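You operate a simulated robot arm through the tools that you are given. There is no shell and no other tool. Be economical: measure what you need, move in short steps, check, and stop when the job is done.

You run a simulated robot arm. Do the job below in one go: nothing can be reset, and whatever is moved stays where it is left.

Task
Strip the burnt panel in the test tank at the current on the card.
Fine: turn the blue poles knob a quarter turn before the mains goes on, and back once it is off; leave the panel clipped in.

The check looks at the end state, three seconds after you hand in, the way a careful person would. Anything else that was tipped, shoved, dropped, spilled or broken makes it a failure.

Robot
A 7-joint arm with a two-finger parallel gripper, fixed in place. Base frame: the origin is at the foot of the arm, x ahead of it, y to its left, z up; the work surface is at about z = 88.8. Readings come in cm, rad, newtons and seconds.
With the tool pointing down near the work surface it reaches from about 30 to 70 cm from the base axis. Its first joint turns from -1.152 to 1.152 rad. Payload 1.57 kg.
The tool frame sits at the grasp point between the pads (the TCP): z along the fingers, y along the line on which they close. The tips reach 3 cm beyond it. Largest opening 11 cm; finger width 2.4, thickness 1.2; the body of the gripper, 4.8 by 11.2 cm, starts 7.8 cm behind the TCP.
Orientation is told as [roll, pitch, yaw] about the base's x, y, z axes, in that order, counted from this pose: with the fingers straight down and closing along the base's y, the tool's x points along the base's -x, its y along +y and its z along -z.

Tools
- The arm moves only by the tool arm_command. Its argument "steps" is a list that holds one entry, the list of rows, each a list of 7 numbers: the shift along the tool's x, y, z in units of 30 mm (1.0 is 30 mm), then the turn, a rotation vector about the tool's x, y, z in units of 6 degrees (1.0 is 6 degrees), then the closure, from 0 (fully open) to 1 (shut). In form: [[[x, y, z, rx, ry, rz, jaw], ...]]. A call has 1 to 8 rows; each row shifts and turns the commanded pose from where the row before left it, along the tool's axes as they then stand. A call with a number of a shift or a turn outside -1 to 1 is refused whole. A row lasts 0.2 s, in which the tool goes at most 5 cm and 0.15 rad; a call with a longer step from one row to the next is refused whole, and so is a gripper value outside its range. Where a pose cannot be reached the arm comes as near as it can. A force on the tool above 90 N (or 10 N above the force at the start of the call, whichever is more), or a blocked arm, ends the call early, and 0.2 s more pass. Each finger travels about 10.8 cm/s and halts on what it meets, pressing with about 40 N; the grip force reading is that of the motor and also rises with nothing between the fingers. The clock runs only during rows and for 0.2 s after the last one: add rows that do not move to give the fingers time. It gives the time, the measured TCP pose, the force on the tool (base axes), the opening and the grip force at its end, in the units of the frame above (readings bear some noise).
- Cameras (640 x 400 px; columns grow to the right, rows downward): "scene" is fixed at [15.99, -38.01, 142.01]; the picture's right is [0.85, -0.53, 0.00], its down [-0.23, -0.36, -0.90] and it looks along [0.47, 0.77, -0.43] (base axes); focal length 312 px, centre (320, 200). "wrist" rides on the gripper at [7, 1.6, -14.1] in the tool frame; the picture's right is [-0.23, 0.97, 0.00], its down [-0.86, -0.20, -0.48] and it looks along [-0.47, -0.11, 0.88] (tool axes); focal length 222 px, centre (320, 200). There is no depth. A picture from a camera that has moved, and an enlarged one, comes with that camera's place and axes in the base frame and with its lens.
- snapshot(camera): a new picture of that camera. The clock stands still meanwhile.
- close_up(camera, box): a new picture of the part [left, top, right, bottom] of that camera's present view, enlarged. The clock stands still meanwhile.
- job_done(): hands the job in; it is judged then, once.

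Work in short steps. Places have to be worked out from the pictures, the camera data and where the tool is seen: move nearer, look again, correct. Check each grasp and each placing, and mend what went wrong. You have 120 turns and 84 pictures in all, those below and enlarged ones among them. Open the gripper and draw the arm clear of the work before you hand the job in, unless the task says otherwise; then end with one line.

The tools are called after "Emit:" by a JSON object that holds its "op" and its "data". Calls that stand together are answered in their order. arm_command: Moves the arm, as the interface text tells. Its arguments: {"type":"object","properties":{"steps":{"type":"array"}},"required":["steps"]} The other tools are called the same way: snapshot (camera) takes a picture; close_up (camera, box) takes an enlarged picture of a part of a camera's view; job_done () hands the job in.

At the start:

```text
time: 0.0
position: [34.53, 12.76, 128.69]
tool_rot: [0.0, 0.0, 0.001]
ft_force: [-0.6, 0.1, 0.8]
width: 11.01
finger_force: 0.1
```

scene: 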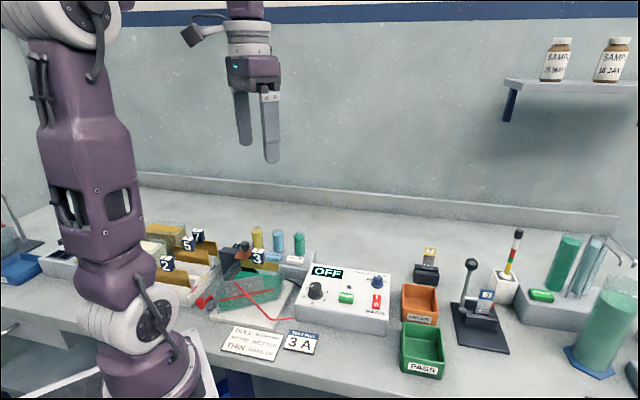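
wrist: 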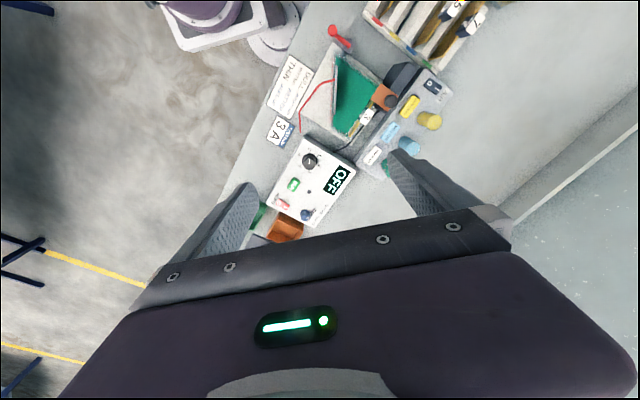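

The scene shows a power unit with knobs, a tank with a lead, cards, and a rack of panels. I'll enlarge the cards and the unit first.

Emit:
{"op": "close_up", "data": {"camera": "scene", "box": [210, 310, 330, 385]}}

Emit:
{"op": "close_up", "data": {"camera": "scene", "box": [280, 250, 400, 340]}}

Emit:
{"op": "close_up", "data": {"camera": "scene", "box": [140, 215, 320, 330]}}

Emit:
{"op": "close_up", "data": {"camera": "wrist", "box": [230, 20, 470, 240]}}

```text
5.33 times, centred on (270, 348) of scene
camera zoom: at [15.99, -38.01, 142.01], right [0.85, -0.53, 0.0], down [-0.23, -0.36, -0.9], along [0.47, 0.77, -0.43], focal length 1664 px, centre (587, -587)
```

zoom: 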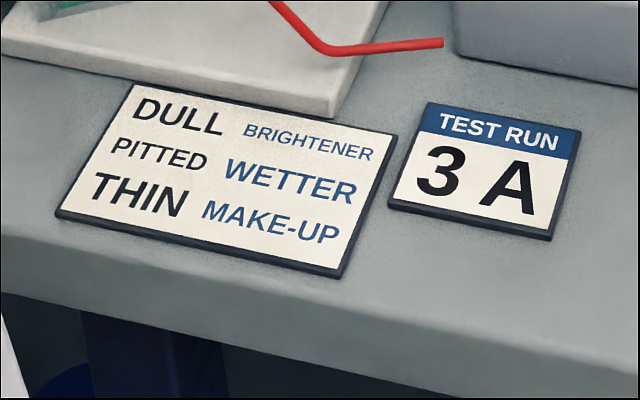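

```text
4.44 times, centred on (340, 295) of scene
camera zoom: at [15.99, -38.01, 142.01], right [0.85, -0.53, 0.0], down [-0.23, -0.36, -0.9], along [0.47, 0.77, -0.43], focal length 1387 px, centre (231, -222)
```

zoom: 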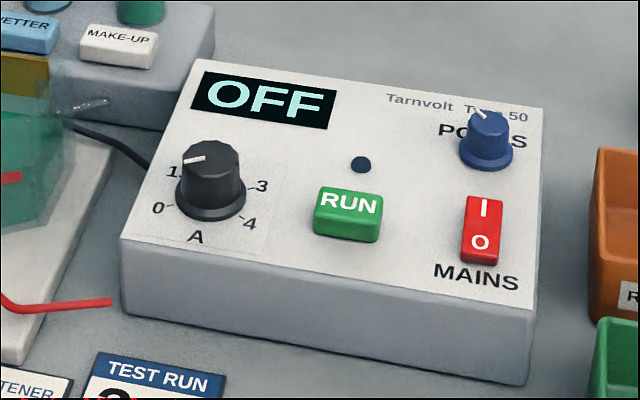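

```text
3.48 times, centred on (230, 272) of scene
camera zoom: at [15.99, -38.01, 142.01], right [0.85, -0.53, 0.0], down [-0.23, -0.36, -0.9], along [0.47, 0.77, -0.43], focal length 1085 px, centre (633, -52)
```

zoom: 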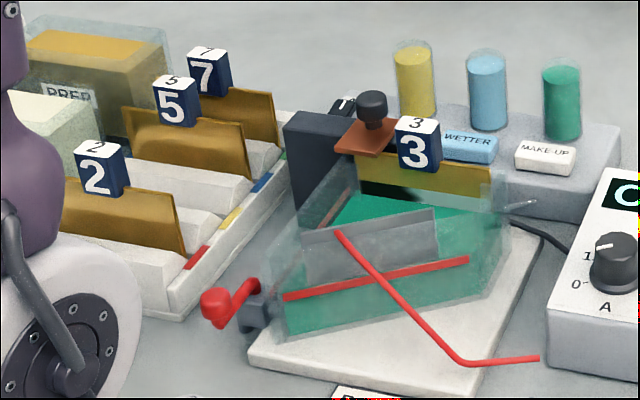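

```text
1.82 times, centred on (350, 130) of wrist
camera zoom: at [27.59, 14.25, 142.98], right [0.23, 0.97, 0.0], down [0.86, -0.2, 0.48], along [0.47, -0.11, -0.88], focal length 404 px, centre (266, 327)
```

zoom: 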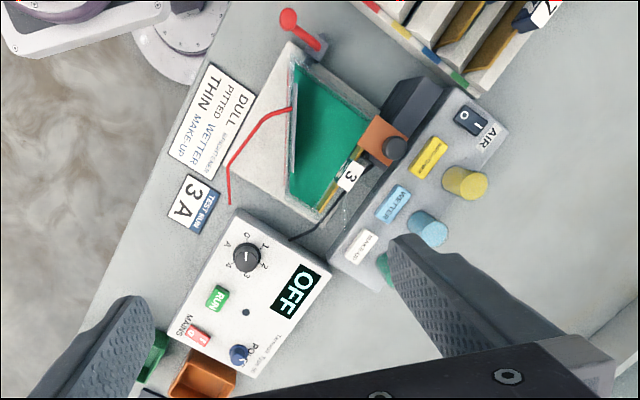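

The job card reads TEST RUN 3 A. Panel 3 is clipped in the tank and the mains appears off. I place the unit near x 42–55, y −2–7, so I'll move above it for a better look.

Emit:
{"op": "arm_command", "data": {"steps": [[[-0.833, -0.653, 0.8, 0, 0, 0, 0.5], [-0.833, -0.653, 0.8, 0, 0, 0, 0.5], [-0.833, -0.653, 0.8, 0, 0, 0, 0.5], [-0.833, -0.653, 0.8, 0, 0, 0, 0.5], [-0.833, -0.653, 0.8, 0, 0, 0, 0.5], [0, 0, 0, 0, 0, 0, 0.5]]]}}

Emit:
{"op": "snapshot", "data": {"camera": "wrist"}}

Emit:
{"op": "snapshot", "data": {"camera": "scene"}}

```text
time: 1.4
position: [47.02, 3.19, 116.87]
tool_rot: [0.0, -0.001, 0.0]
ft_force: [-0.5, -0.6, 0.2]
width: 5.5
finger_force: 0.1
```

```text
77 pictures are left
camera wrist: at [40.04, 4.63, 131.13], right [0.23, 0.97, 0.0], down [0.86, -0.2, 0.48], along [0.47, -0.11, -0.88], focal length 222 px, centre (320, 200)
```

wrist: 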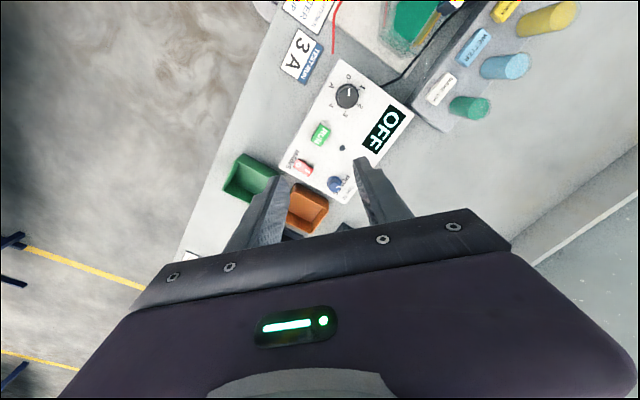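

```text
76 pictures are left
```

scene: 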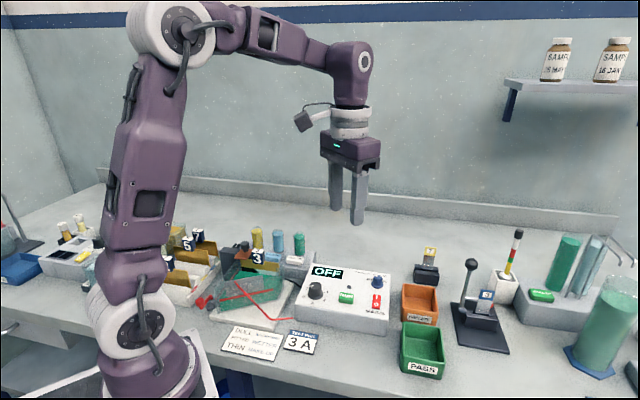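

From the two views together I put the black knob near (43, 8.1) and the blue one near (57, 3.6), with tops at about z 94. I'll enlarge to read the dial marks and the pointers.

Emit:
{"op": "close_up", "data": {"camera": "wrist", "box": [265, 50, 425, 210]}}

Emit:
{"op": "close_up", "data": {"camera": "scene", "box": [355, 265, 395, 320]}}

Emit:
{"op": "close_up", "data": {"camera": "scene", "box": [295, 270, 345, 310]}}

```text
2.50 times, centred on (345, 130) of wrist
camera zoom: at [40.04, 4.63, 131.13], right [0.23, 0.97, 0.0], down [0.86, -0.2, 0.48], along [0.47, -0.11, -0.88], focal length 555 px, centre (258, 375)
```

zoom: 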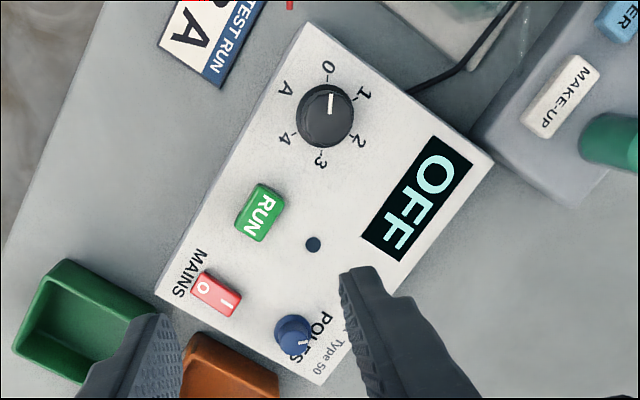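

```text
7.27 times, centred on (375, 292) of scene
camera zoom: at [15.99, -38.01, 142.01], right [0.85, -0.53, 0.0], down [-0.23, -0.36, -0.9], along [0.47, 0.77, -0.43], focal length 2269 px, centre (-80, -473)
```

zoom: 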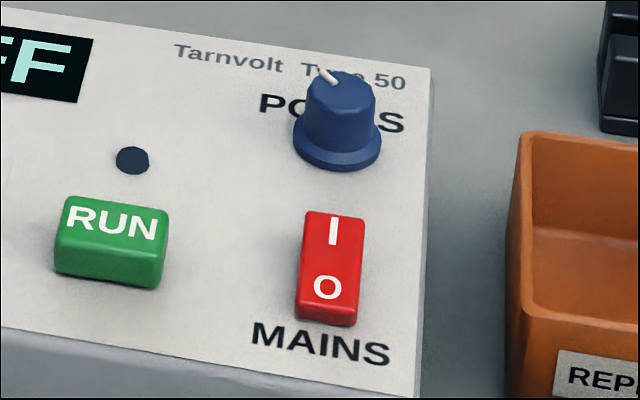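

```text
10.00 times, centred on (320, 290) of scene
camera zoom: at [15.99, -38.01, 142.01], right [0.85, -0.53, 0.0], down [-0.23, -0.36, -0.9], along [0.47, 0.77, -0.43], focal length 3120 px, centre (320, -700)
```

zoom: 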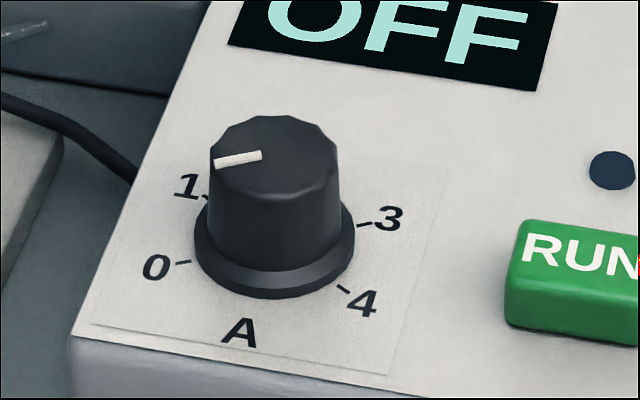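

The current pointer sits at 0, with 3 being 180° clockwise. The poles pointer aims along +y, so a clockwise quarter turn takes it to +x. I'll start with the poles knob and hover over it at about (57.2, 3.4).

Emit:
{"op": "arm_command", "data": {"steps": [[[-0.68, 0.014, 0.867, 0, 0, 0, 0.5], [-0.68, 0.014, 0.867, 0, 0, 0, 0.5], [-0.68, 0.014, 0.867, 0, 0, 0, 0.5], [-0.68, 0.014, 0.867, 0, 0, 0, 0.55], [-0.68, 0.014, 0.867, 0, 0, 0, 0.6], [0, 0, 0, 0, 0, 0, 0.6]]]}}

Emit:
{"op": "snapshot", "data": {"camera": "wrist"}}

Emit:
{"op": "close_up", "data": {"camera": "scene", "box": [330, 220, 430, 310]}}

```text
time: 2.8
position: [57.23, 3.22, 103.71]
tool_rot: [0.001, 0.001, 0.0]
ft_force: [0.3, -0.2, 0.5]
width: 4.41
finger_force: 0.0
```

```text
72 pictures are left
camera wrist: at [50.29, 4.75, 117.98], right [0.23, 0.97, 0.0], down [0.86, -0.2, 0.48], along [0.47, -0.11, -0.88], focal length 222 px, centre (320, 200)
```

wrist: 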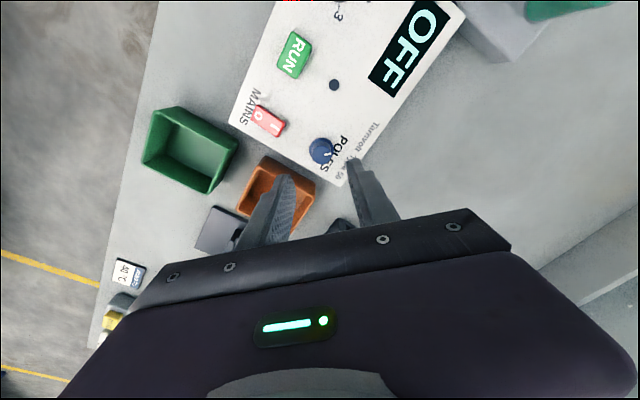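

```text
4.44 times, centred on (380, 265) of scene
camera zoom: at [16.0, -38.01, 142.01], right [0.85, -0.53, 0.0], down [-0.23, -0.36, -0.9], along [0.47, 0.77, -0.43], focal length 1387 px, centre (53, -89)
```

zoom: 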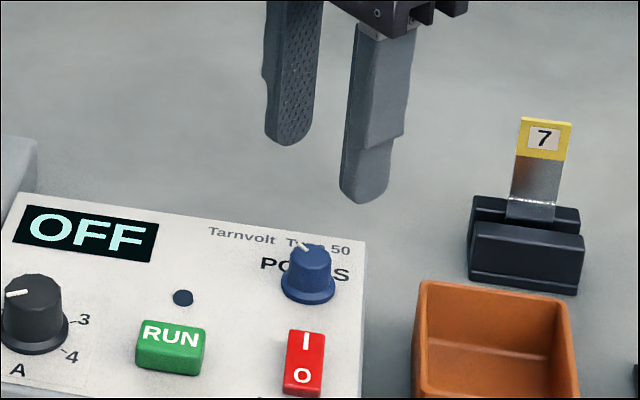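

The knob projects to about (56.9, 3.3), almost under the tool. I'll go down to just above the knob and check the centring.

Emit:
{"op": "arm_command", "data": {"steps": [[[0.05, -0.02, 0.65, 0, 0, 0, 0.6], [0.05, -0.02, 0.65, 0, 0, 0, 0.6], [0, 0, 0, 0, 0, 0, 0.6]]]}}

Emit:
{"op": "close_up", "data": {"camera": "wrist", "box": [240, 100, 400, 200]}}

Emit:
{"op": "close_up", "data": {"camera": "scene", "box": [340, 240, 420, 290]}}

```text
time: 3.6
position: [56.91, 3.03, 99.84]
tool_rot: [0.0, 0.0, 0.0]
ft_force: [-0.4, 0.0, -0.3]
width: 4.4
finger_force: 0.0
```

```text
4.00 times, centred on (320, 150) of wrist
camera zoom: at [49.95, 4.62, 114.05], right [0.23, 0.97, 0.0], down [0.86, -0.2, 0.48], along [0.47, -0.11, -0.88], focal length 888 px, centre (320, 400)
```

zoom: 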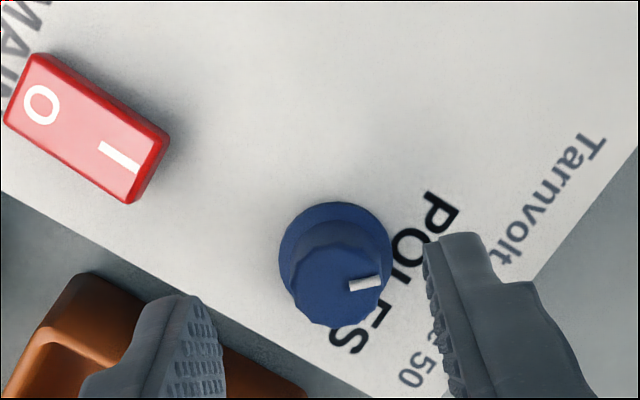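

```text
8.00 times, centred on (380, 265) of scene
camera zoom: at [15.99, -38.01, 142.01], right [0.85, -0.53, 0.0], down [-0.23, -0.36, -0.9], along [0.47, 0.77, -0.43], focal length 2496 px, centre (-160, -320)
```

zoom: 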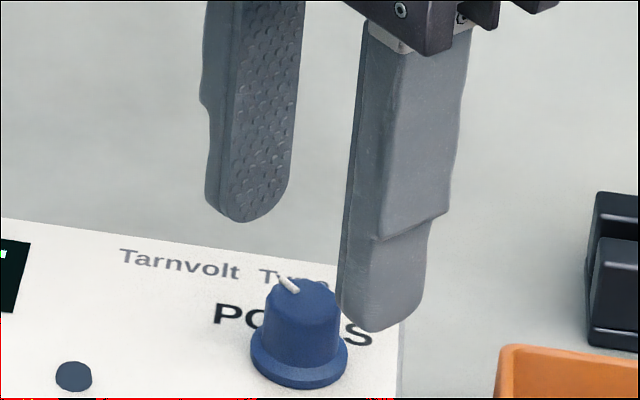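

The knob's axis comes out at about (57.15, 3.35) from both its top and its base. I'll make that correction and lower the fingers around it to TCP z 97.

Emit:
{"op": "arm_command", "data": {"steps": [[[-0.08, 0.107, 0, 0, 0, 0, 0.6], [0, 0, 0.5, 0, 0, 0, 0.6], [0, 0, 0.45, 0, 0, 0, 0.6], [0, 0, 0, 0, 0, 0, 0.6]]]}}

Emit:
{"op": "close_up", "data": {"camera": "wrist", "box": [240, 100, 400, 200]}}

Emit:
{"op": "close_up", "data": {"camera": "scene", "box": [340, 250, 420, 300]}}

```text
time: 4.6
position: [57.12, 3.36, 96.95]
tool_rot: [-0.001, 0.001, -0.001]
ft_force: [1.1, 0.2, -0.5]
width: 4.41
finger_force: 0.1
```

```text
4.00 times, centred on (320, 150) of wrist
camera zoom: at [50.16, 4.9, 111.19], right [0.23, 0.97, 0.0], down [0.85, -0.2, 0.48], along [0.47, -0.11, -0.88], focal length 888 px, centre (320, 400)
```

zoom: 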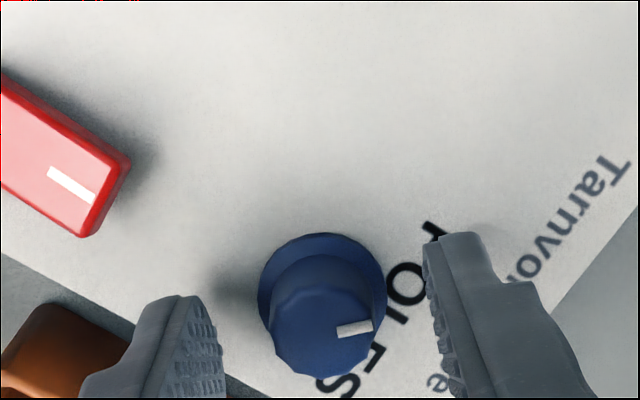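

```text
8.00 times, centred on (380, 275) of scene
camera zoom: at [15.99, -38.01, 142.01], right [0.85, -0.53, 0.0], down [-0.23, -0.36, -0.9], along [0.47, 0.77, -0.43], focal length 2496 px, centre (-160, -400)
```

zoom: 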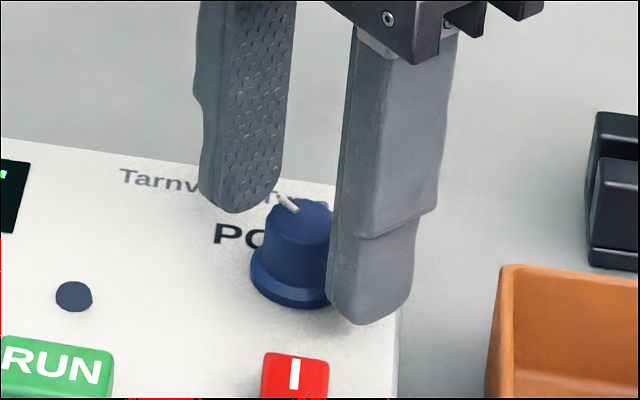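

The gaps on both sides look even. I'll close on the knob gently.

Emit:
{"op": "arm_command", "data": {"steps": [[[0, 0, 0, 0, 0, 0, 0.75], [0, 0, 0, 0, 0, 0, 0.85], [0, 0, 0, 0, 0, 0, 0.9], [0, 0, 0, 0, 0, 0, 0.9]]]}}

Emit:
{"op": "close_up", "data": {"camera": "wrist", "box": [240, 100, 400, 200]}}

```text
time: 5.6
position: [57.07, 3.29, 96.96]
tool_rot: [-0.001, -0.001, 0.0]
ft_force: [-0.3, 3.0, -2.9]
width: 2.09
finger_force: 33.6
```

```text
4.00 times, centred on (320, 150) of wrist
camera zoom: at [50.16, 4.93, 111.2], right [0.23, 0.97, 0.0], down [0.86, -0.2, 0.48], along [0.47, -0.11, -0.88], focal length 888 px, centre (320, 400)
```

zoom: 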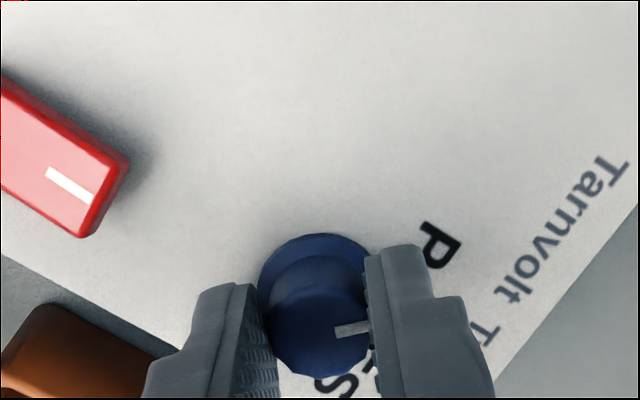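

I have a firm grip (width 2.09) and the unit hasn't moved. Next I'll turn clockwise, which is positive about tool z.

Emit:
{"op": "arm_command", "data": {"steps": [[[0, 0, 0, 0, 0, 1, 0.9], [0, 0, 0, 0, 0, 1, 0.9], [0, 0, 0, 0, 0, 1, 0.9], [0, 0, 0, 0, 0, 1, 0.9], [0, 0, 0, 0, 0, 1, 0.9], [0, 0, 0, 0, 0, 1, 0.9], [0, 0, 0, 0, 0, 1, 0.9], [0, 0, 0, 0, 0, 0.5, 0.9]]]}}

Emit:
{"op": "close_up", "data": {"camera": "scene", "box": [340, 250, 420, 300]}}

```text
time: 7.4
position: [56.97, 3.57, 97.05]
tool_rot: [0.002, 0.001, -0.785]
ft_force: [-6.2, 22.6, -3.0]
width: 2.09
finger_force: 34.8
```

```text
8.00 times, centred on (380, 275) of scene
camera zoom: at [15.99, -37.95, 142.03], right [0.85, -0.53, 0.0], down [-0.23, -0.37, -0.9], along [0.47, 0.77, -0.43], focal length 2496 px, centre (-160, -400)
```

zoom: 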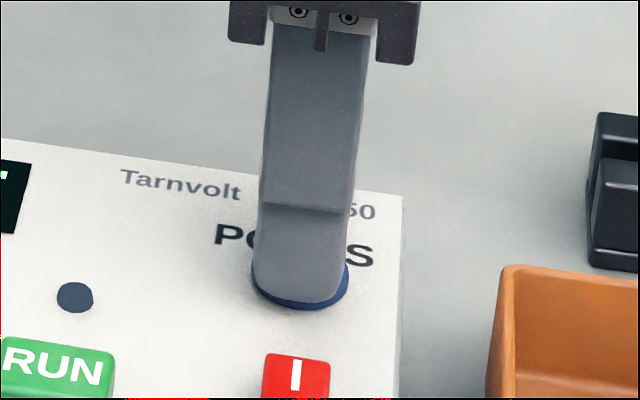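

The tool was pushed sideways with 22 N, so my grip is off the knob's axis by about 0.3–0.4 cm. I'll open a little before continuing and check the knob and its centre.

Emit:
{"op": "arm_command", "data": {"steps": [[[0, 0, 0, 0, 0, 0, 0.8], [0, 0, 0, 0, 0, 0, 0.7], [0, 0, 0, 0, 0, 0, 0.7]]]}}

Emit:
{"op": "close_up", "data": {"camera": "wrist", "box": [240, 100, 400, 200]}}

```text
time: 8.2
position: [57.14, 3.27, 96.95]
tool_rot: [-0.002, 0.001, -0.785]
ft_force: [0.5, 1.7, 0.2]
width: 3.3
finger_force: 0.0
```

```text
4.00 times, centred on (320, 150) of wrist
camera zoom: at [53.41, 9.22, 111.21], right [0.85, 0.53, 0.0], down [0.46, -0.75, 0.48], along [0.25, -0.41, -0.88], focal length 888 px, centre (320, 400)
```

zoom: 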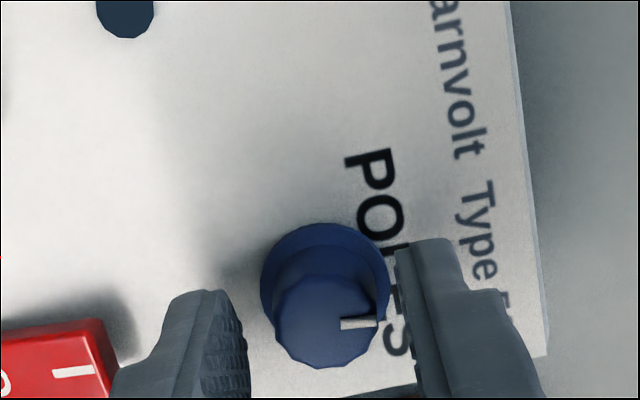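

The pointer turned 45° and stayed there, and the centre still measures (57.15, 3.33). I'll nudge slightly toward +tool-y, regrip and do the remaining 45°.

Emit:
{"op": "arm_command", "data": {"steps": [[[0, 0.03, 0, 0, 0, 0, 0.75], [0, 0, 0, 0, 0, 0, 0.85], [0, 0, 0, 0, 0, 0, 0.87], [0, 0, 0, 0, 0, 0, 0.87], [0, 0, 0, 0, 0, 1, 0.87], [0, 0, 0, 0, 0, 1, 0.87]]]}}

Emit:
{"op": "arm_command", "data": {"steps": [[[0, 0, 0, 0, 0, 1, 0.87], [0, 0, 0, 0, 0, 1, 0.87], [0, 0, 0, 0, 0, 1, 0.87]]]}}

```text
time: 9.6
position: [57.23, 3.35, 96.92]
tool_rot: [0.0, 0.0, -0.995]
ft_force: [3.2, -6.2, -2.3]
width: 2.15
finger_force: 34.1
```

```text
time: 10.4
position: [57.17, 3.39, 97.0]
tool_rot: [-0.001, 0.0, -1.311]
ft_force: [-6.5, -7.6, 8.8]
width: 2.18
finger_force: 34.4
```

Forces are low this time, so I'll finish the last 15°.

Emit:
{"op": "arm_command", "data": {"steps": [[[0, 0, 0, 0, 0, 1, 0.87], [0, 0, 0, 0, 0, 1, 0.87], [0, 0, 0, 0, 0, 0.5, 0.87], [0, 0, 0, 0, 0, 0, 0.87]]]}}

Emit:
{"op": "arm_command", "data": {"steps": [[[0, 0, 0, 0, 0, 0, 0.75], [0, 0, 0, 0, 0, 0, 0.65], [0, 0, 0, 0, 0, 0, 0.6], [0, 0, -0.8, 0, 0, 0, 0.6], [0, 0, -0.8, 0, 0, 0, 0.6], [0, 0, 0, 0, 0, 0, 0.6]]]}}

Emit:
{"op": "snapshot", "data": {"camera": "wrist"}}

Emit:
{"op": "close_up", "data": {"camera": "scene", "box": [290, 250, 410, 340]}}

```text
time: 11.4
position: [57.14, 3.31, 96.97]
tool_rot: [-0.001, 0.0, -1.572]
ft_force: [-11.0, -3.8, 5.3]
width: 2.1
finger_force: 34.1
```

```text
time: 12.8
position: [57.28, 3.3, 101.77]
tool_rot: [0.001, 0.0, -1.571]
ft_force: [-0.4, 0.4, 0.7]
width: 4.4
finger_force: 0.0
```

```text
63 pictures are left
camera wrist: at [58.86, 10.22, 116.04], right [0.97, -0.23, 0.0], down [-0.2, -0.86, 0.48], along [-0.11, -0.47, -0.88], focal length 222 px, centre (320, 200)
```

wrist: 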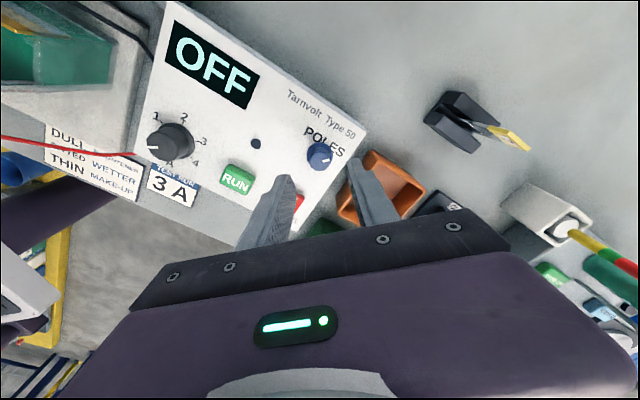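

```text
4.44 times, centred on (350, 295) of scene
camera zoom: at [15.99, -38.01, 142.01], right [0.85, -0.53, 0.0], down [-0.23, -0.36, -0.9], along [0.47, 0.77, -0.43], focal length 1387 px, centre (187, -222)
```

zoom: 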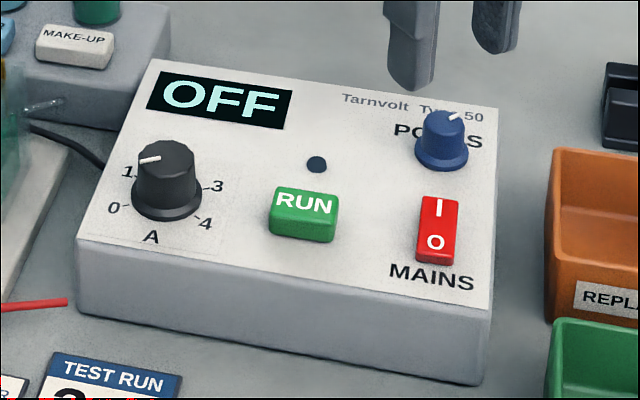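

The poles knob has turned a quarter and the unit hasn't shifted. I'll move to the current knob, which is still at 0, and turn the gripper back to yaw 0.

Emit:
{"op": "arm_command", "data": {"steps": [[[0.318, -0.923, -0.1, 0, 0, 0, 0.55], [0.318, -0.923, -0.1, 0, 0, 0, 0.55], [0.318, -0.923, 0, 0, 0, 0, 0.55], [0.318, -0.923, 0, 0, 0, 0, 0.55], [0.318, -0.923, 0, 0, 0, 0, 0.55], [0, 0, 0, 0, 0, -1, 0.55], [0, 0, 0, 0, 0, -1, 0.55], [0, 0, 0, 0, 0, -1, 0.55]]]}}

Emit:
{"op": "arm_command", "data": {"steps": [[[0, 0, 0, 0, 0, -1, 0.55], [0, 0, 0, 0, 0, -1, 0.55], [0, 0, 0, 0, 0, -1, 0.55], [0, 0, 0, 0, 0, -1, 0.55], [0, 0, 0, 0, 0, -1, 0.55], [0, 0, 0, 0, 0, -1, 0.55], [0, 0, 0, 0, 0, -1, 0.55], [0, 0, 0, 0, 0, -1, 0.55]]]}}

Emit:
{"op": "arm_command", "data": {"steps": [[[0, 0, 0, 0, 0, -1, 0.55], [0, 0, 0, 0, 0, -1, 0.55], [0, 0, 0, 0, 0, -1, 0.55], [0, 0, 0, 0, 0, -1, 0.55], [0, 0, 0, 0, 0, 0, 0.55]]]}}

Emit:
{"op": "close_up", "data": {"camera": "wrist", "box": [240, 100, 400, 200]}}

```text
time: 14.6
position: [43.34, 8.06, 102.43]
tool_rot: [-0.001, 0.0, -1.253]
ft_force: [-0.5, -0.4, -0.3]
width: 4.93
finger_force: 0.0
```

```text
time: 16.4
position: [43.35, 7.98, 102.5]
tool_rot: [0.0, 0.0, -0.418]
ft_force: [0.4, -0.8, 0.0]
width: 4.96
finger_force: 0.1
```

```text
time: 17.6
position: [43.34, 8.19, 102.49]
tool_rot: [0.0, -0.001, 0.001]
ft_force: [0.8, -0.7, 0.0]
width: 4.92
finger_force: 0.1
```

```text
4.00 times, centred on (320, 150) of wrist
camera zoom: at [36.44, 9.63, 116.64], right [0.23, 0.97, 0.0], down [0.86, -0.2, 0.48], along [0.47, -0.11, -0.88], focal length 888 px, centre (320, 400)
```

zoom: 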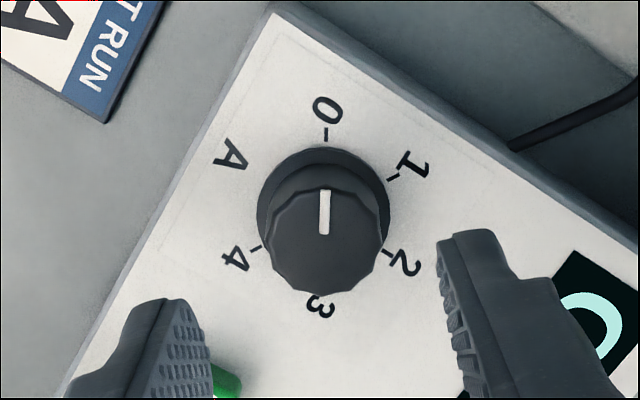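

The 0 and 3 ticks are exactly opposite each other, and the knob's axis (43.3, 8.12) lies under the tool. I'll go down and grip.

Emit:
{"op": "arm_command", "data": {"steps": [[[0, -0.01, 0.9, 0, 0, 0, 0.55], [0, 0, 0.9, 0, 0, 0, 0.55], [0, 0, 0, 0, 0, 0, 0.6], [0, 0, 0, 0, 0, 0, 0.7], [0, 0, 0, 0, 0, 0, 0.8], [0, 0, 0, 0, 0, 0, 0.8]]]}}

Emit:
{"op": "close_up", "data": {"camera": "wrist", "box": [240, 100, 400, 200]}}

```text
time: 19.0
position: [43.27, 8.13, 97.01]
tool_rot: [0.001, 0.001, 0.003]
ft_force: [-1.6, 15.6, -13.2]
width: 2.89
finger_force: 38.7
```

```text
4.00 times, centred on (320, 150) of wrist
camera zoom: at [36.39, 9.72, 111.2], right [0.23, 0.97, 0.0], down [0.86, -0.2, 0.48], along [0.47, -0.11, -0.88], focal length 888 px, centre (320, 400)
```

zoom: 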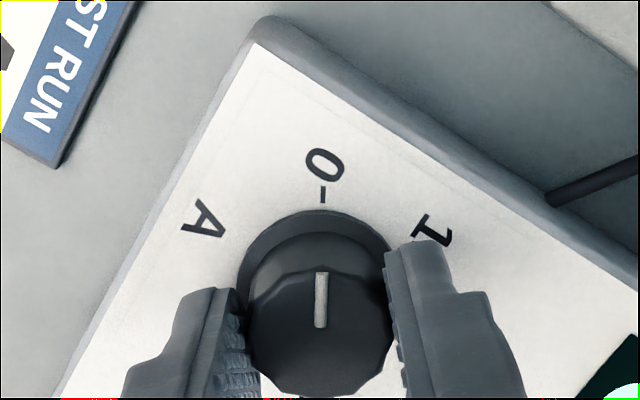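

I'm gripping it (2.89 cm) with a slight side load toward +y. I'll relieve that and turn clockwise.

Emit:
{"op": "arm_command", "data": {"steps": [[[0, 0.04, 0, 0, 0, 0, 0.8], [0, 0, 0, 0, 0, 1, 0.8], [0, 0, 0, 0, 0, 1, 0.8], [0, 0, 0, 0, 0, 1, 0.8], [0, 0, 0, 0, 0, 1, 0.8], [0, 0, 0, 0, 0, 1, 0.8]]]}}

Emit:
{"op": "close_up", "data": {"camera": "wrist", "box": [240, 100, 400, 200]}}

```text
time: 20.4
position: [43.33, 8.21, 96.92]
tool_rot: [0.001, 0.0, -0.526]
ft_force: [-4.1, -6.3, 2.2]
width: 2.89
finger_force: 38.8
```

```text
4.00 times, centred on (320, 150) of wrist
camera zoom: at [38.16, 13.02, 111.21], right [0.69, 0.73, 0.0], down [0.64, -0.6, 0.48], along [0.35, -0.33, -0.88], focal length 888 px, centre (320, 400)
```

zoom: 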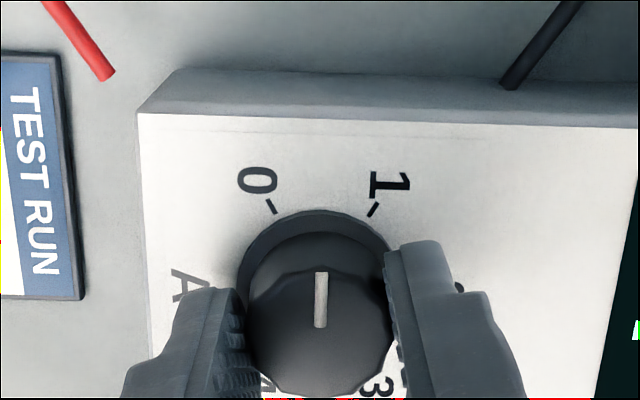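

It tracks well: the pointer is midway between 0 and 1 with little side load. I'll keep turning.

Emit:
{"op": "arm_command", "data": {"steps": [[[0, 0, 0, 0, 0, 1, 0.8], [0, 0, 0, 0, 0, 1, 0.8], [0, 0, 0, 0, 0, 1, 0.8], [0, 0, 0, 0, 0, 1, 0.8], [0, 0, 0, 0, 0, 1, 0.8]]]}}

Emit:
{"op": "arm_command", "data": {"steps": [[[0, 0, 0, 0, 0, 1, 0.8], [0, 0, 0, 0, 0, 1, 0.8], [0, 0, 0, 0, 0, 1, 0.8], [0, 0, 0, 0, 0, 1, 0.8], [0, 0, 0, 0, 0, 1, 0.8]]]}}

Emit:
{"op": "close_up", "data": {"camera": "wrist", "box": [240, 100, 400, 200]}}

```text
time: 21.6
position: [43.24, 8.13, 97.02]
tool_rot: [-0.003, -0.001, -1.048]
ft_force: [-4.8, -11.1, -15.4]
width: 2.89
finger_force: 38.4
```

```text
time: 22.8
position: [43.37, 8.25, 96.93]
tool_rot: [-0.002, -0.001, -1.573]
ft_force: [-7.4, -15.6, -34.4]
width: 2.86
finger_force: 39.1
```

```text
4.00 times, centred on (320, 150) of wrist
camera zoom: at [45.04, 15.09, 111.23], right [0.97, -0.23, 0.0], down [-0.2, -0.85, 0.48], along [-0.11, -0.47, -0.88], focal length 888 px, centre (320, 400)
```

zoom: 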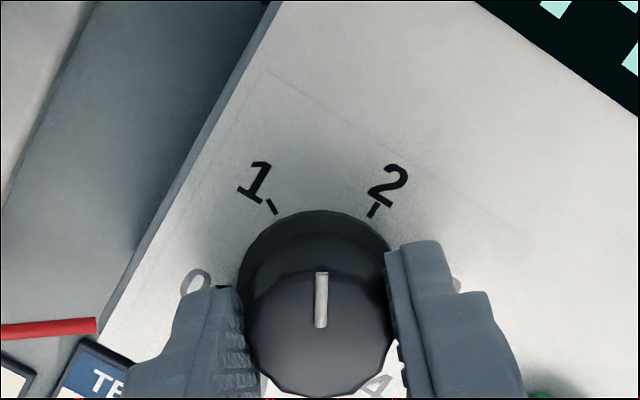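

The pointer is at 1.5, exactly 90°. I'll release, rise, and turn the gripper back to yaw 0 for the second half.

Emit:
{"op": "arm_command", "data": {"steps": [[[0, 0, 0, 0, 0, 0, 0.7], [0, 0, 0, 0, 0, 0, 0.6], [0, 0, -0.7, 0, 0, 0, 0.55], [0, 0, -0.7, 0, 0, 0, 0.55], [0, 0, 0, 0, 0, -1, 0.55], [0, 0, 0, 0, 0, -1, 0.55], [0, 0, 0, 0, 0, -1, 0.55]]]}}

Emit:
{"op": "arm_command", "data": {"steps": [[[0, 0, 0, 0, 0, -1, 0.55], [0, 0, 0, 0, 0, -1, 0.55], [0, 0, 0, 0, 0, -1, 0.55], [0, 0, 0, 0, 0, -1, 0.55], [0, 0, 0, 0, 0, -1, 0.55], [0, 0, 0, 0, 0, -1, 0.55], [0, 0, 0, 0, 0, -1, 0.55], [0, 0, 0, 0, 0, -1, 0.55]]]}}

Emit:
{"op": "arm_command", "data": {"steps": [[[0, 0, 0, 0, 0, -1, 0.55], [0, 0, 0, 0, 0, -1, 0.55], [0, 0, 0, 0, 0, -1, 0.55], [0, 0, 0, 0, 0, -1, 0.55], [0, 0, 0, 0, 0, 0, 0.55]]]}}

Emit:
{"op": "close_up", "data": {"camera": "wrist", "box": [240, 100, 400, 200]}}

```text
time: 24.4
position: [43.25, 8.23, 101.21]
tool_rot: [0.001, -0.001, -1.254]
ft_force: [-0.3, 0.0, 0.0]
width: 4.94
finger_force: 0.0
```

```text
time: 26.2
position: [43.29, 8.29, 101.2]
tool_rot: [-0.002, 0.001, -0.417]
ft_force: [0.3, 0.2, -0.3]
width: 4.97
finger_force: 0.0
```

```text
time: 27.4
position: [43.34, 8.15, 101.29]
tool_rot: [-0.002, 0.001, 0.001]
ft_force: [0.4, 0.1, 0.2]
width: 4.96
finger_force: 0.1
```

```text
4.00 times, centred on (320, 150) of wrist
camera zoom: at [36.42, 9.7, 115.39], right [0.23, 0.97, 0.0], down [0.86, -0.2, 0.48], along [0.47, -0.11, -0.88], focal length 888 px, centre (320, 400)
```

zoom: 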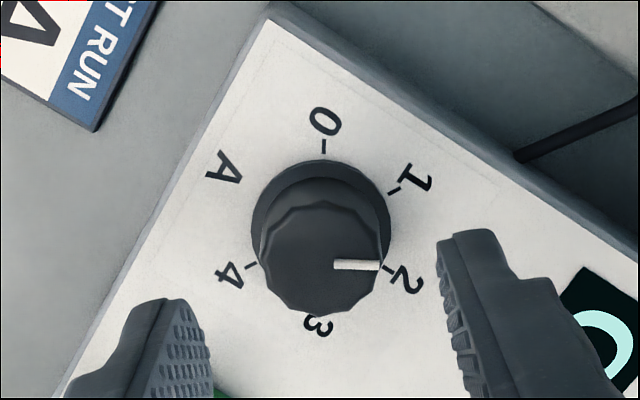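

The knob is at 1.5. I'll go down, grip, and turn another 90° to reach 3.

Emit:
{"op": "arm_command", "data": {"steps": [[[0, 0, 0.72, 0, 0, 0, 0.55], [0, 0, 0.7, 0, 0, 0, 0.55], [0, 0, 0, 0, 0, 0, 0.6], [0, 0, 0, 0, 0, 0, 0.7], [0, 0, 0, 0, 0, 0, 0.8], [0, 0, 0, 0, 0, 0, 0.8]]]}}

Emit:
{"op": "arm_command", "data": {"steps": [[[0, 0, 0, 0, 0, 1, 0.8], [0, 0, 0, 0, 0, 1, 0.8], [0, 0, 0, 0, 0, 1, 0.8], [0, 0, 0, 0, 0, 1, 0.8], [0, 0, 0, 0, 0, 1, 0.8], [0, 0, 0, 0, 0, 1, 0.8], [0, 0, 0, 0, 0, 1, 0.8], [0, 0, 0, 0, 0, 1, 0.8]]]}}

Emit:
{"op": "arm_command", "data": {"steps": [[[0, 0, 0, 0, 0, 1, 0.8], [0, 0, 0, 0, 0, 1, 0.8], [0, 0, 0, 0, 0, 1, 0.8], [0, 0, 0, 0, 0, 1, 0.8], [0, 0, 0, 0, 0, 1, 0.8], [0, 0, 0, 0, 0, 1, 0.8], [0, 0, 0, 0, 0, 1, 0.8], [0, 0, 0, 0, 0, 0, 0.8]]]}}

Emit:
{"op": "close_up", "data": {"camera": "wrist", "box": [240, 100, 400, 200]}}

```text
time: 28.8
position: [43.24, 8.25, 96.88]
tool_rot: [0.001, -0.001, 0.0]
ft_force: [-2.3, 7.5, -11.3]
width: 2.89
finger_force: 38.7
```

```text
time: 30.6
position: [43.21, 8.22, 96.89]
tool_rot: [-0.002, 0.002, -0.84]
ft_force: [-7.9, 10.5, -29.7]
width: 2.88
finger_force: 38.2
```

```text
time: 32.4
position: [43.29, 8.2, 96.97]
tool_rot: [-0.001, -0.002, -1.573]
ft_force: [-15.7, 3.1, -25.5]
width: 2.9
finger_force: 38.7
```

```text
4.00 times, centred on (320, 150) of wrist
camera zoom: at [45.01, 15.11, 111.15], right [0.97, -0.23, 0.0], down [-0.2, -0.85, 0.48], along [-0.11, -0.47, -0.88], focal length 888 px, centre (320, 400)
```

zoom: 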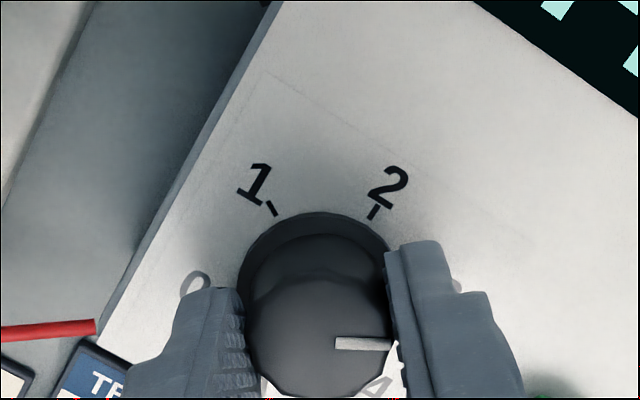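

I'll release, rise and check the setting.

Emit:
{"op": "arm_command", "data": {"steps": [[[0, 0, 0, 0, 0, 0, 0.7], [0, 0, 0, 0, 0, 0, 0.6], [0, 0, -0.8, 0, 0, 0, 0.55], [0, 0, -0.8, 0, 0, 0, 0.55], [0, 0, -0.8, 0, 0, 0, 0.7], [0, 0, 0, 0, 0, 0, 0.9], [0, 0, 0, 0, 0, 0, 1]]]}}

Emit:
{"op": "close_up", "data": {"camera": "wrist", "box": [220, 70, 480, 232]}}

Emit:
{"op": "close_up", "data": {"camera": "scene", "box": [290, 250, 410, 340]}}

```text
time: 34.0
position: [43.28, 8.04, 104.17]
tool_rot: [-0.002, 0.001, -1.571]
ft_force: [-0.6, 1.0, 0.2]
width: 0.0
finger_force: 21.1
```

```text
2.46 times, centred on (350, 151) of wrist
camera zoom: at [44.94, 15.02, 118.42], right [0.97, -0.23, 0.0], down [-0.2, -0.86, 0.48], along [-0.11, -0.47, -0.88], focal length 547 px, centre (246, 321)
```

zoom: 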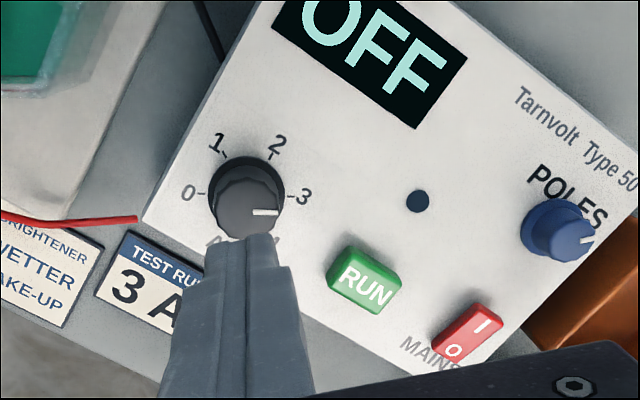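

```text
4.44 times, centred on (350, 295) of scene
camera zoom: at [15.99, -38.01, 142.01], right [0.85, -0.53, 0.0], down [-0.23, -0.36, -0.9], along [0.47, 0.77, -0.43], focal length 1387 px, centre (187, -222)
```

zoom: 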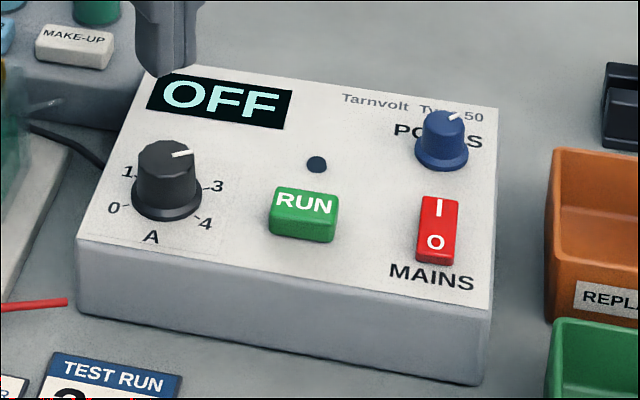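

The current is set at 3, poles are reversed and the display reads OFF. With the fingers closed, I'll move over the I end of the mains rocker at about (53.65, −0.6) and line up with the panel.

Emit:
{"op": "arm_command", "data": {"steps": [[[-0.725, 0.8625, 0, 0, 0, 0, 1], [-0.725, 0.8625, 0, 0, 0, 0, 1], [-0.725, 0.8625, 0, 0, 0, 0, 1], [-0.725, 0.8625, 0, 0, 0, 0, 1], [0, 0, 0, 0, 0, -1, 1], [0, 0, 0, 0, 0, -1, 1], [0, 0, 0, 0, 0, -1, 1], [0, 0, 0, 0, 0, -1, 1]]]}}

Emit:
{"op": "arm_command", "data": {"steps": [[[0, 0, 0, 0, 0, -1, 1], [0, 0, 0, 0, 0, -1, 1], [0, 0, 0, 0, 0, -1, 1], [0, 0, 0, 0, 0, -0.5, 1], [0, 0, 0.8, 0, 0, 0, 1], [0, 0, 0.7, 0, 0, 0, 1], [0, 0, 0, 0, 0, 0, 1]]]}}

Emit:
{"op": "close_up", "data": {"camera": "wrist", "box": [200, 70, 440, 220]}}

Emit:
{"op": "close_up", "data": {"camera": "scene", "box": [330, 240, 426, 315]}}

```text
time: 35.8
position: [53.56, -0.52, 104.22]
tool_rot: [0.0, -0.002, -1.15]
ft_force: [0.0, 0.9, -0.4]
width: 0.0
finger_force: 21.2
```

```text
time: 37.4
position: [53.68, -0.55, 99.63]
tool_rot: [0.0, 0.0, -0.786]
ft_force: [0.7, 0.8, -0.4]
width: 0.0
finger_force: 21.8
```

```text
2.67 times, centred on (320, 145) of wrist
camera zoom: at [50.04, 5.5, 114.02], right [0.85, 0.53, 0.0], down [0.46, -0.75, 0.48], along [0.25, -0.41, -0.88], focal length 592 px, centre (320, 347)
```

zoom: 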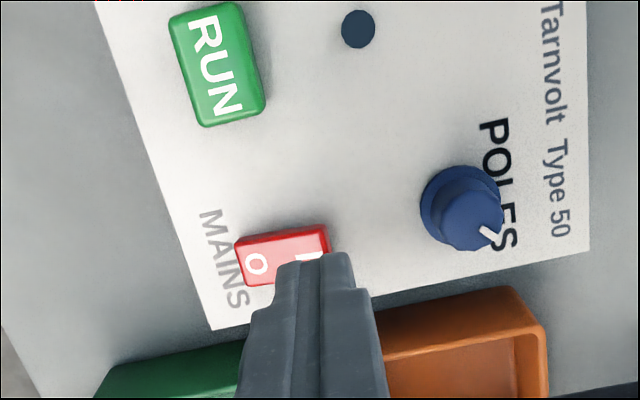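

```text
5.33 times, centred on (378, 278) of scene
camera zoom: at [15.99, -38.01, 142.01], right [0.85, -0.53, 0.0], down [-0.23, -0.36, -0.9], along [0.47, 0.77, -0.43], focal length 1664 px, centre (11, -213)
```

zoom: 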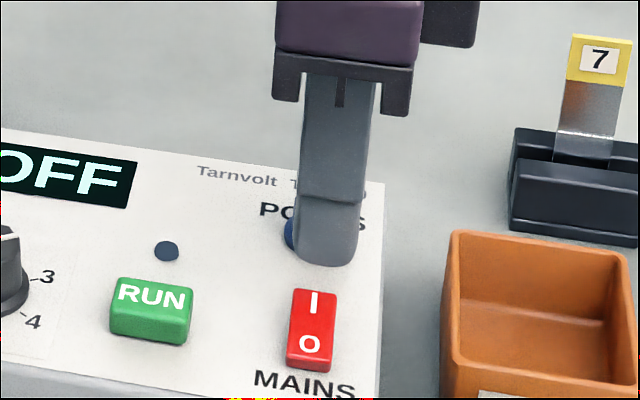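

The closed fingertips are over the I end. I'll press down in small steps.

Emit:
{"op": "arm_command", "data": {"steps": [[[0, -0.03, 0.4, 0, 0, 0, 1], [0, 0, 0.25, 0, 0, 0, 1], [0, 0, 0.1, 0, 0, 0, 1], [0, 0, 0, 0, 0, 0, 1]]]}}

Emit:
{"op": "close_up", "data": {"camera": "scene", "box": [290, 250, 410, 340]}}

```text
time: 38.4
position: [53.69, -0.51, 97.39]
tool_rot: [0.0, 0.0, -0.785]
ft_force: [0.8, 0.0, -0.8]
width: 0.01
finger_force: 21.0
```

```text
4.44 times, centred on (350, 295) of scene
camera zoom: at [15.99, -38.01, 142.01], right [0.85, -0.53, 0.0], down [-0.23, -0.36, -0.9], along [0.47, 0.77, -0.43], focal length 1387 px, centre (187, -222)
```

zoom: 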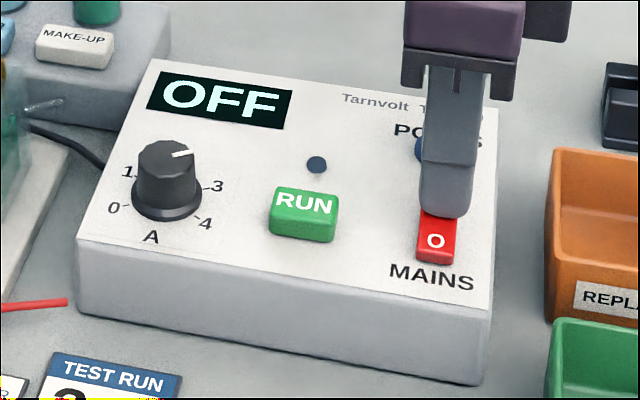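

There's no contact yet with the tips near z 94.4, so I'll go down a little more.

Emit:
{"op": "arm_command", "data": {"steps": [[[0, 0, 0.08, 0, 0, 0, 1], [0, 0, 0.08, 0, 0, 0, 1], [0, 0, 0.08, 0, 0, 0, 1]]]}}

Emit:
{"op": "close_up", "data": {"camera": "scene", "box": [290, 250, 410, 340]}}

```text
time: 39.2
position: [53.74, -0.58, 97.18]
tool_rot: [0.006, -0.006, -0.784]
ft_force: [-12.2, 6.9, 87.3]
width: 0.0
finger_force: 21.4
```

```text
4.44 times, centred on (350, 295) of scene
camera zoom: at [15.81, -37.99, 142.04], right [0.85, -0.53, 0.0], down [-0.22, -0.36, -0.9], along [0.48, 0.77, -0.43], focal length 1387 px, centre (187, -222)
```

zoom: 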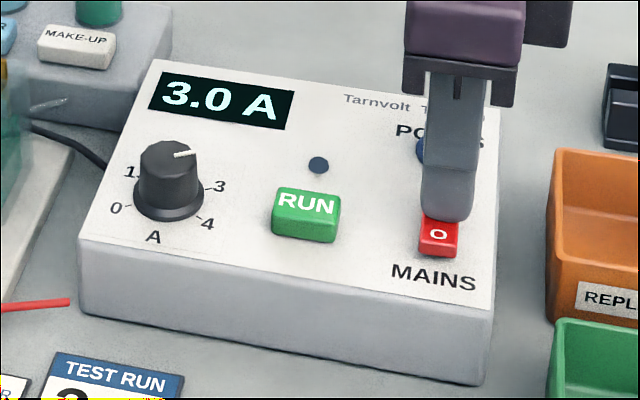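

The mains is on and the display reads 3.0 A. I'll lift off and move over RUN at about (47.9, 2.96).

Emit:
{"op": "arm_command", "data": {"steps": [[[0, 0, -0.6, 0, 0, 0, 1], [0, 0, -0.6, 0, 0, 0, 1], [0.732, -0.173, 0, 0, 0, 0, 1], [0.732, -0.173, 0, 0, 0, 0, 1], [0.732, -0.173, 0, 0, 0, 0, 1], [0, 0, 0, 0, 0, 0, 1]]]}}

Emit:
{"op": "close_up", "data": {"camera": "wrist", "box": [200, 70, 440, 220]}}

Emit:
{"op": "close_up", "data": {"camera": "scene", "box": [290, 250, 410, 340]}}

```text
time: 40.6
position: [47.8, 2.95, 100.29]
tool_rot: [0.001, -0.001, -0.784]
ft_force: [0.0, 1.2, -0.2]
width: 0.0
finger_force: 21.1
```

```text
2.67 times, centred on (320, 145) of wrist
camera zoom: at [44.14, 8.98, 114.51], right [0.85, 0.53, 0.0], down [0.46, -0.75, 0.48], along [0.25, -0.41, -0.88], focal length 592 px, centre (320, 347)
```

zoom: 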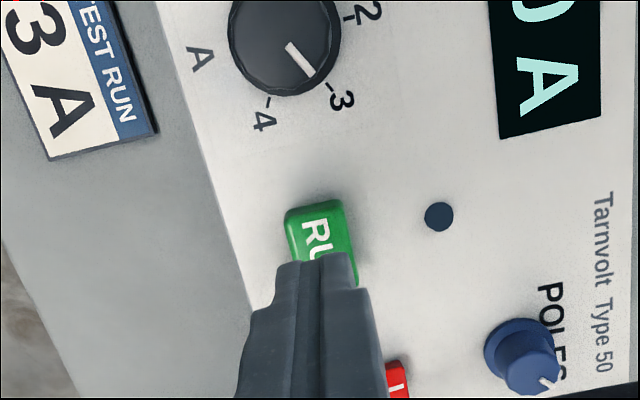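

```text
4.44 times, centred on (350, 295) of scene
camera zoom: at [15.99, -38.01, 142.01], right [0.85, -0.53, 0.0], down [-0.23, -0.36, -0.9], along [0.47, 0.77, -0.43], focal length 1387 px, centre (187, -222)
```

zoom: 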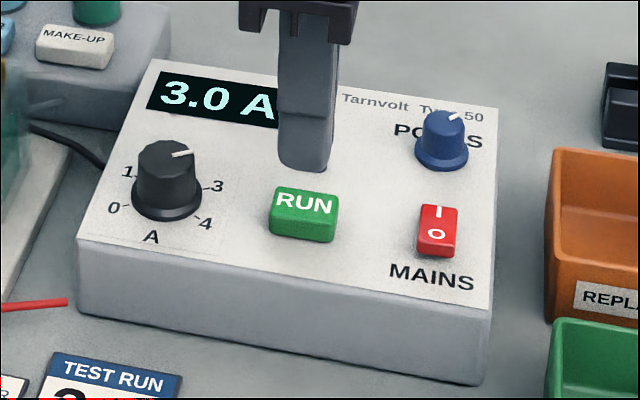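

The rocker now sits at I. I'll lower onto RUN.

Emit:
{"op": "arm_command", "data": {"steps": [[[0, 0, 0.5, 0, 0, 0, 1], [0, 0, 0.4, 0, 0, 0, 1], [0, 0, 0.06, 0, 0, 0, 1], [0, 0, 0.06, 0, 0, 0, 1]]]}}

Emit:
{"op": "close_up", "data": {"camera": "scene", "box": [290, 250, 410, 340]}}

```text
time: 41.6
position: [47.95, 2.97, 97.11]
tool_rot: [-0.001, 0.0, -0.785]
ft_force: [-1.5, 0.4, 2.6]
width: 0.0
finger_force: 21.4
```

```text
4.44 times, centred on (350, 295) of scene
camera zoom: at [15.99, -38.01, 142.01], right [0.85, -0.53, 0.0], down [-0.23, -0.36, -0.9], along [0.47, 0.77, -0.43], focal length 1387 px, centre (187, -222)
```

zoom: 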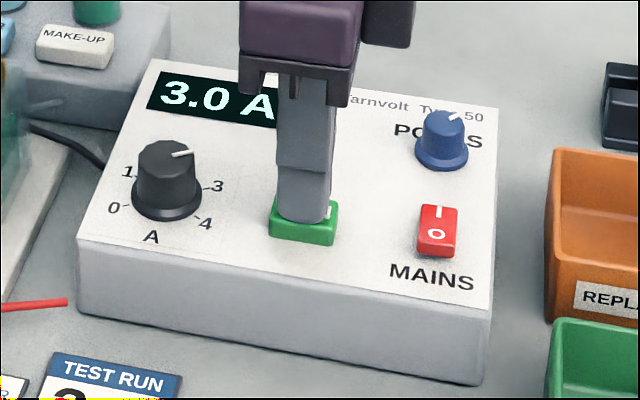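

I've just touched the button (2.6 N). I'll press further in small steps and hold, stopping on contact force.

Emit:
{"op": "arm_command", "data": {"steps": [[[0, 0, 0.07, 0, 0, 0, 1], [0, 0, 0.07, 0, 0, 0, 1], [0, 0, 0, 0, 0, 0, 1]]]}}

Emit:
{"op": "close_up", "data": {"camera": "scene", "box": [290, 250, 410, 340]}}

```text
time: 42.4
position: [47.86, 2.91, 96.76]
tool_rot: [-0.001, -0.001, -0.786]
ft_force: [-0.8, 0.7, 8.9]
width: 0.0
finger_force: 21.4
```

```text
4.44 times, centred on (350, 295) of scene
camera zoom: at [15.98, -38.01, 142.01], right [0.85, -0.53, 0.0], down [-0.23, -0.36, -0.9], along [0.47, 0.77, -0.43], focal length 1387 px, centre (187, -222)
```

zoom: 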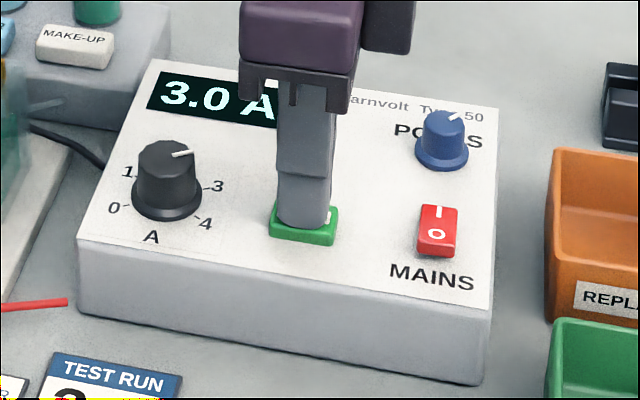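

The button is sinking against a spring, so I'll press a bit further.

Emit:
{"op": "arm_command", "data": {"steps": [[[0, 0, 0.07, 0, 0, 0, 1], [0, 0, 0.05, 0, 0, 0, 1], [0, 0, 0, 0, 0, 0, 1]]]}}

Emit:
{"op": "snapshot", "data": {"camera": "wrist"}}

```text
time: 43.2
position: [47.96, 2.98, 96.47]
tool_rot: [0.0, 0.0, -0.785]
ft_force: [-5.1, 1.1, 28.3]
width: 0.0
finger_force: 21.1
```

```text
45 pictures are left
camera wrist: at [44.16, 8.95, 110.67], right [0.85, 0.53, 0.0], down [0.46, -0.75, 0.48], along [0.25, -0.41, -0.88], focal length 222 px, centre (320, 200)
```

wrist: 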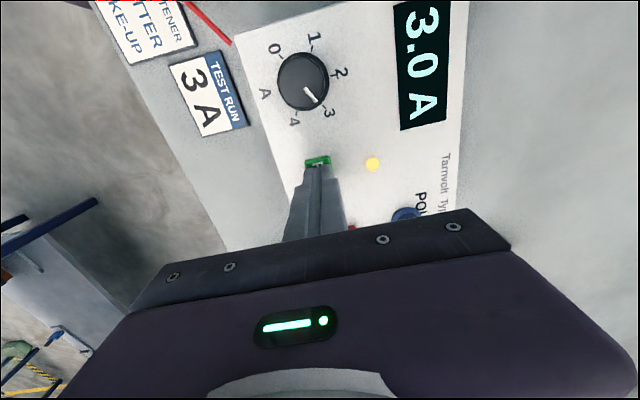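

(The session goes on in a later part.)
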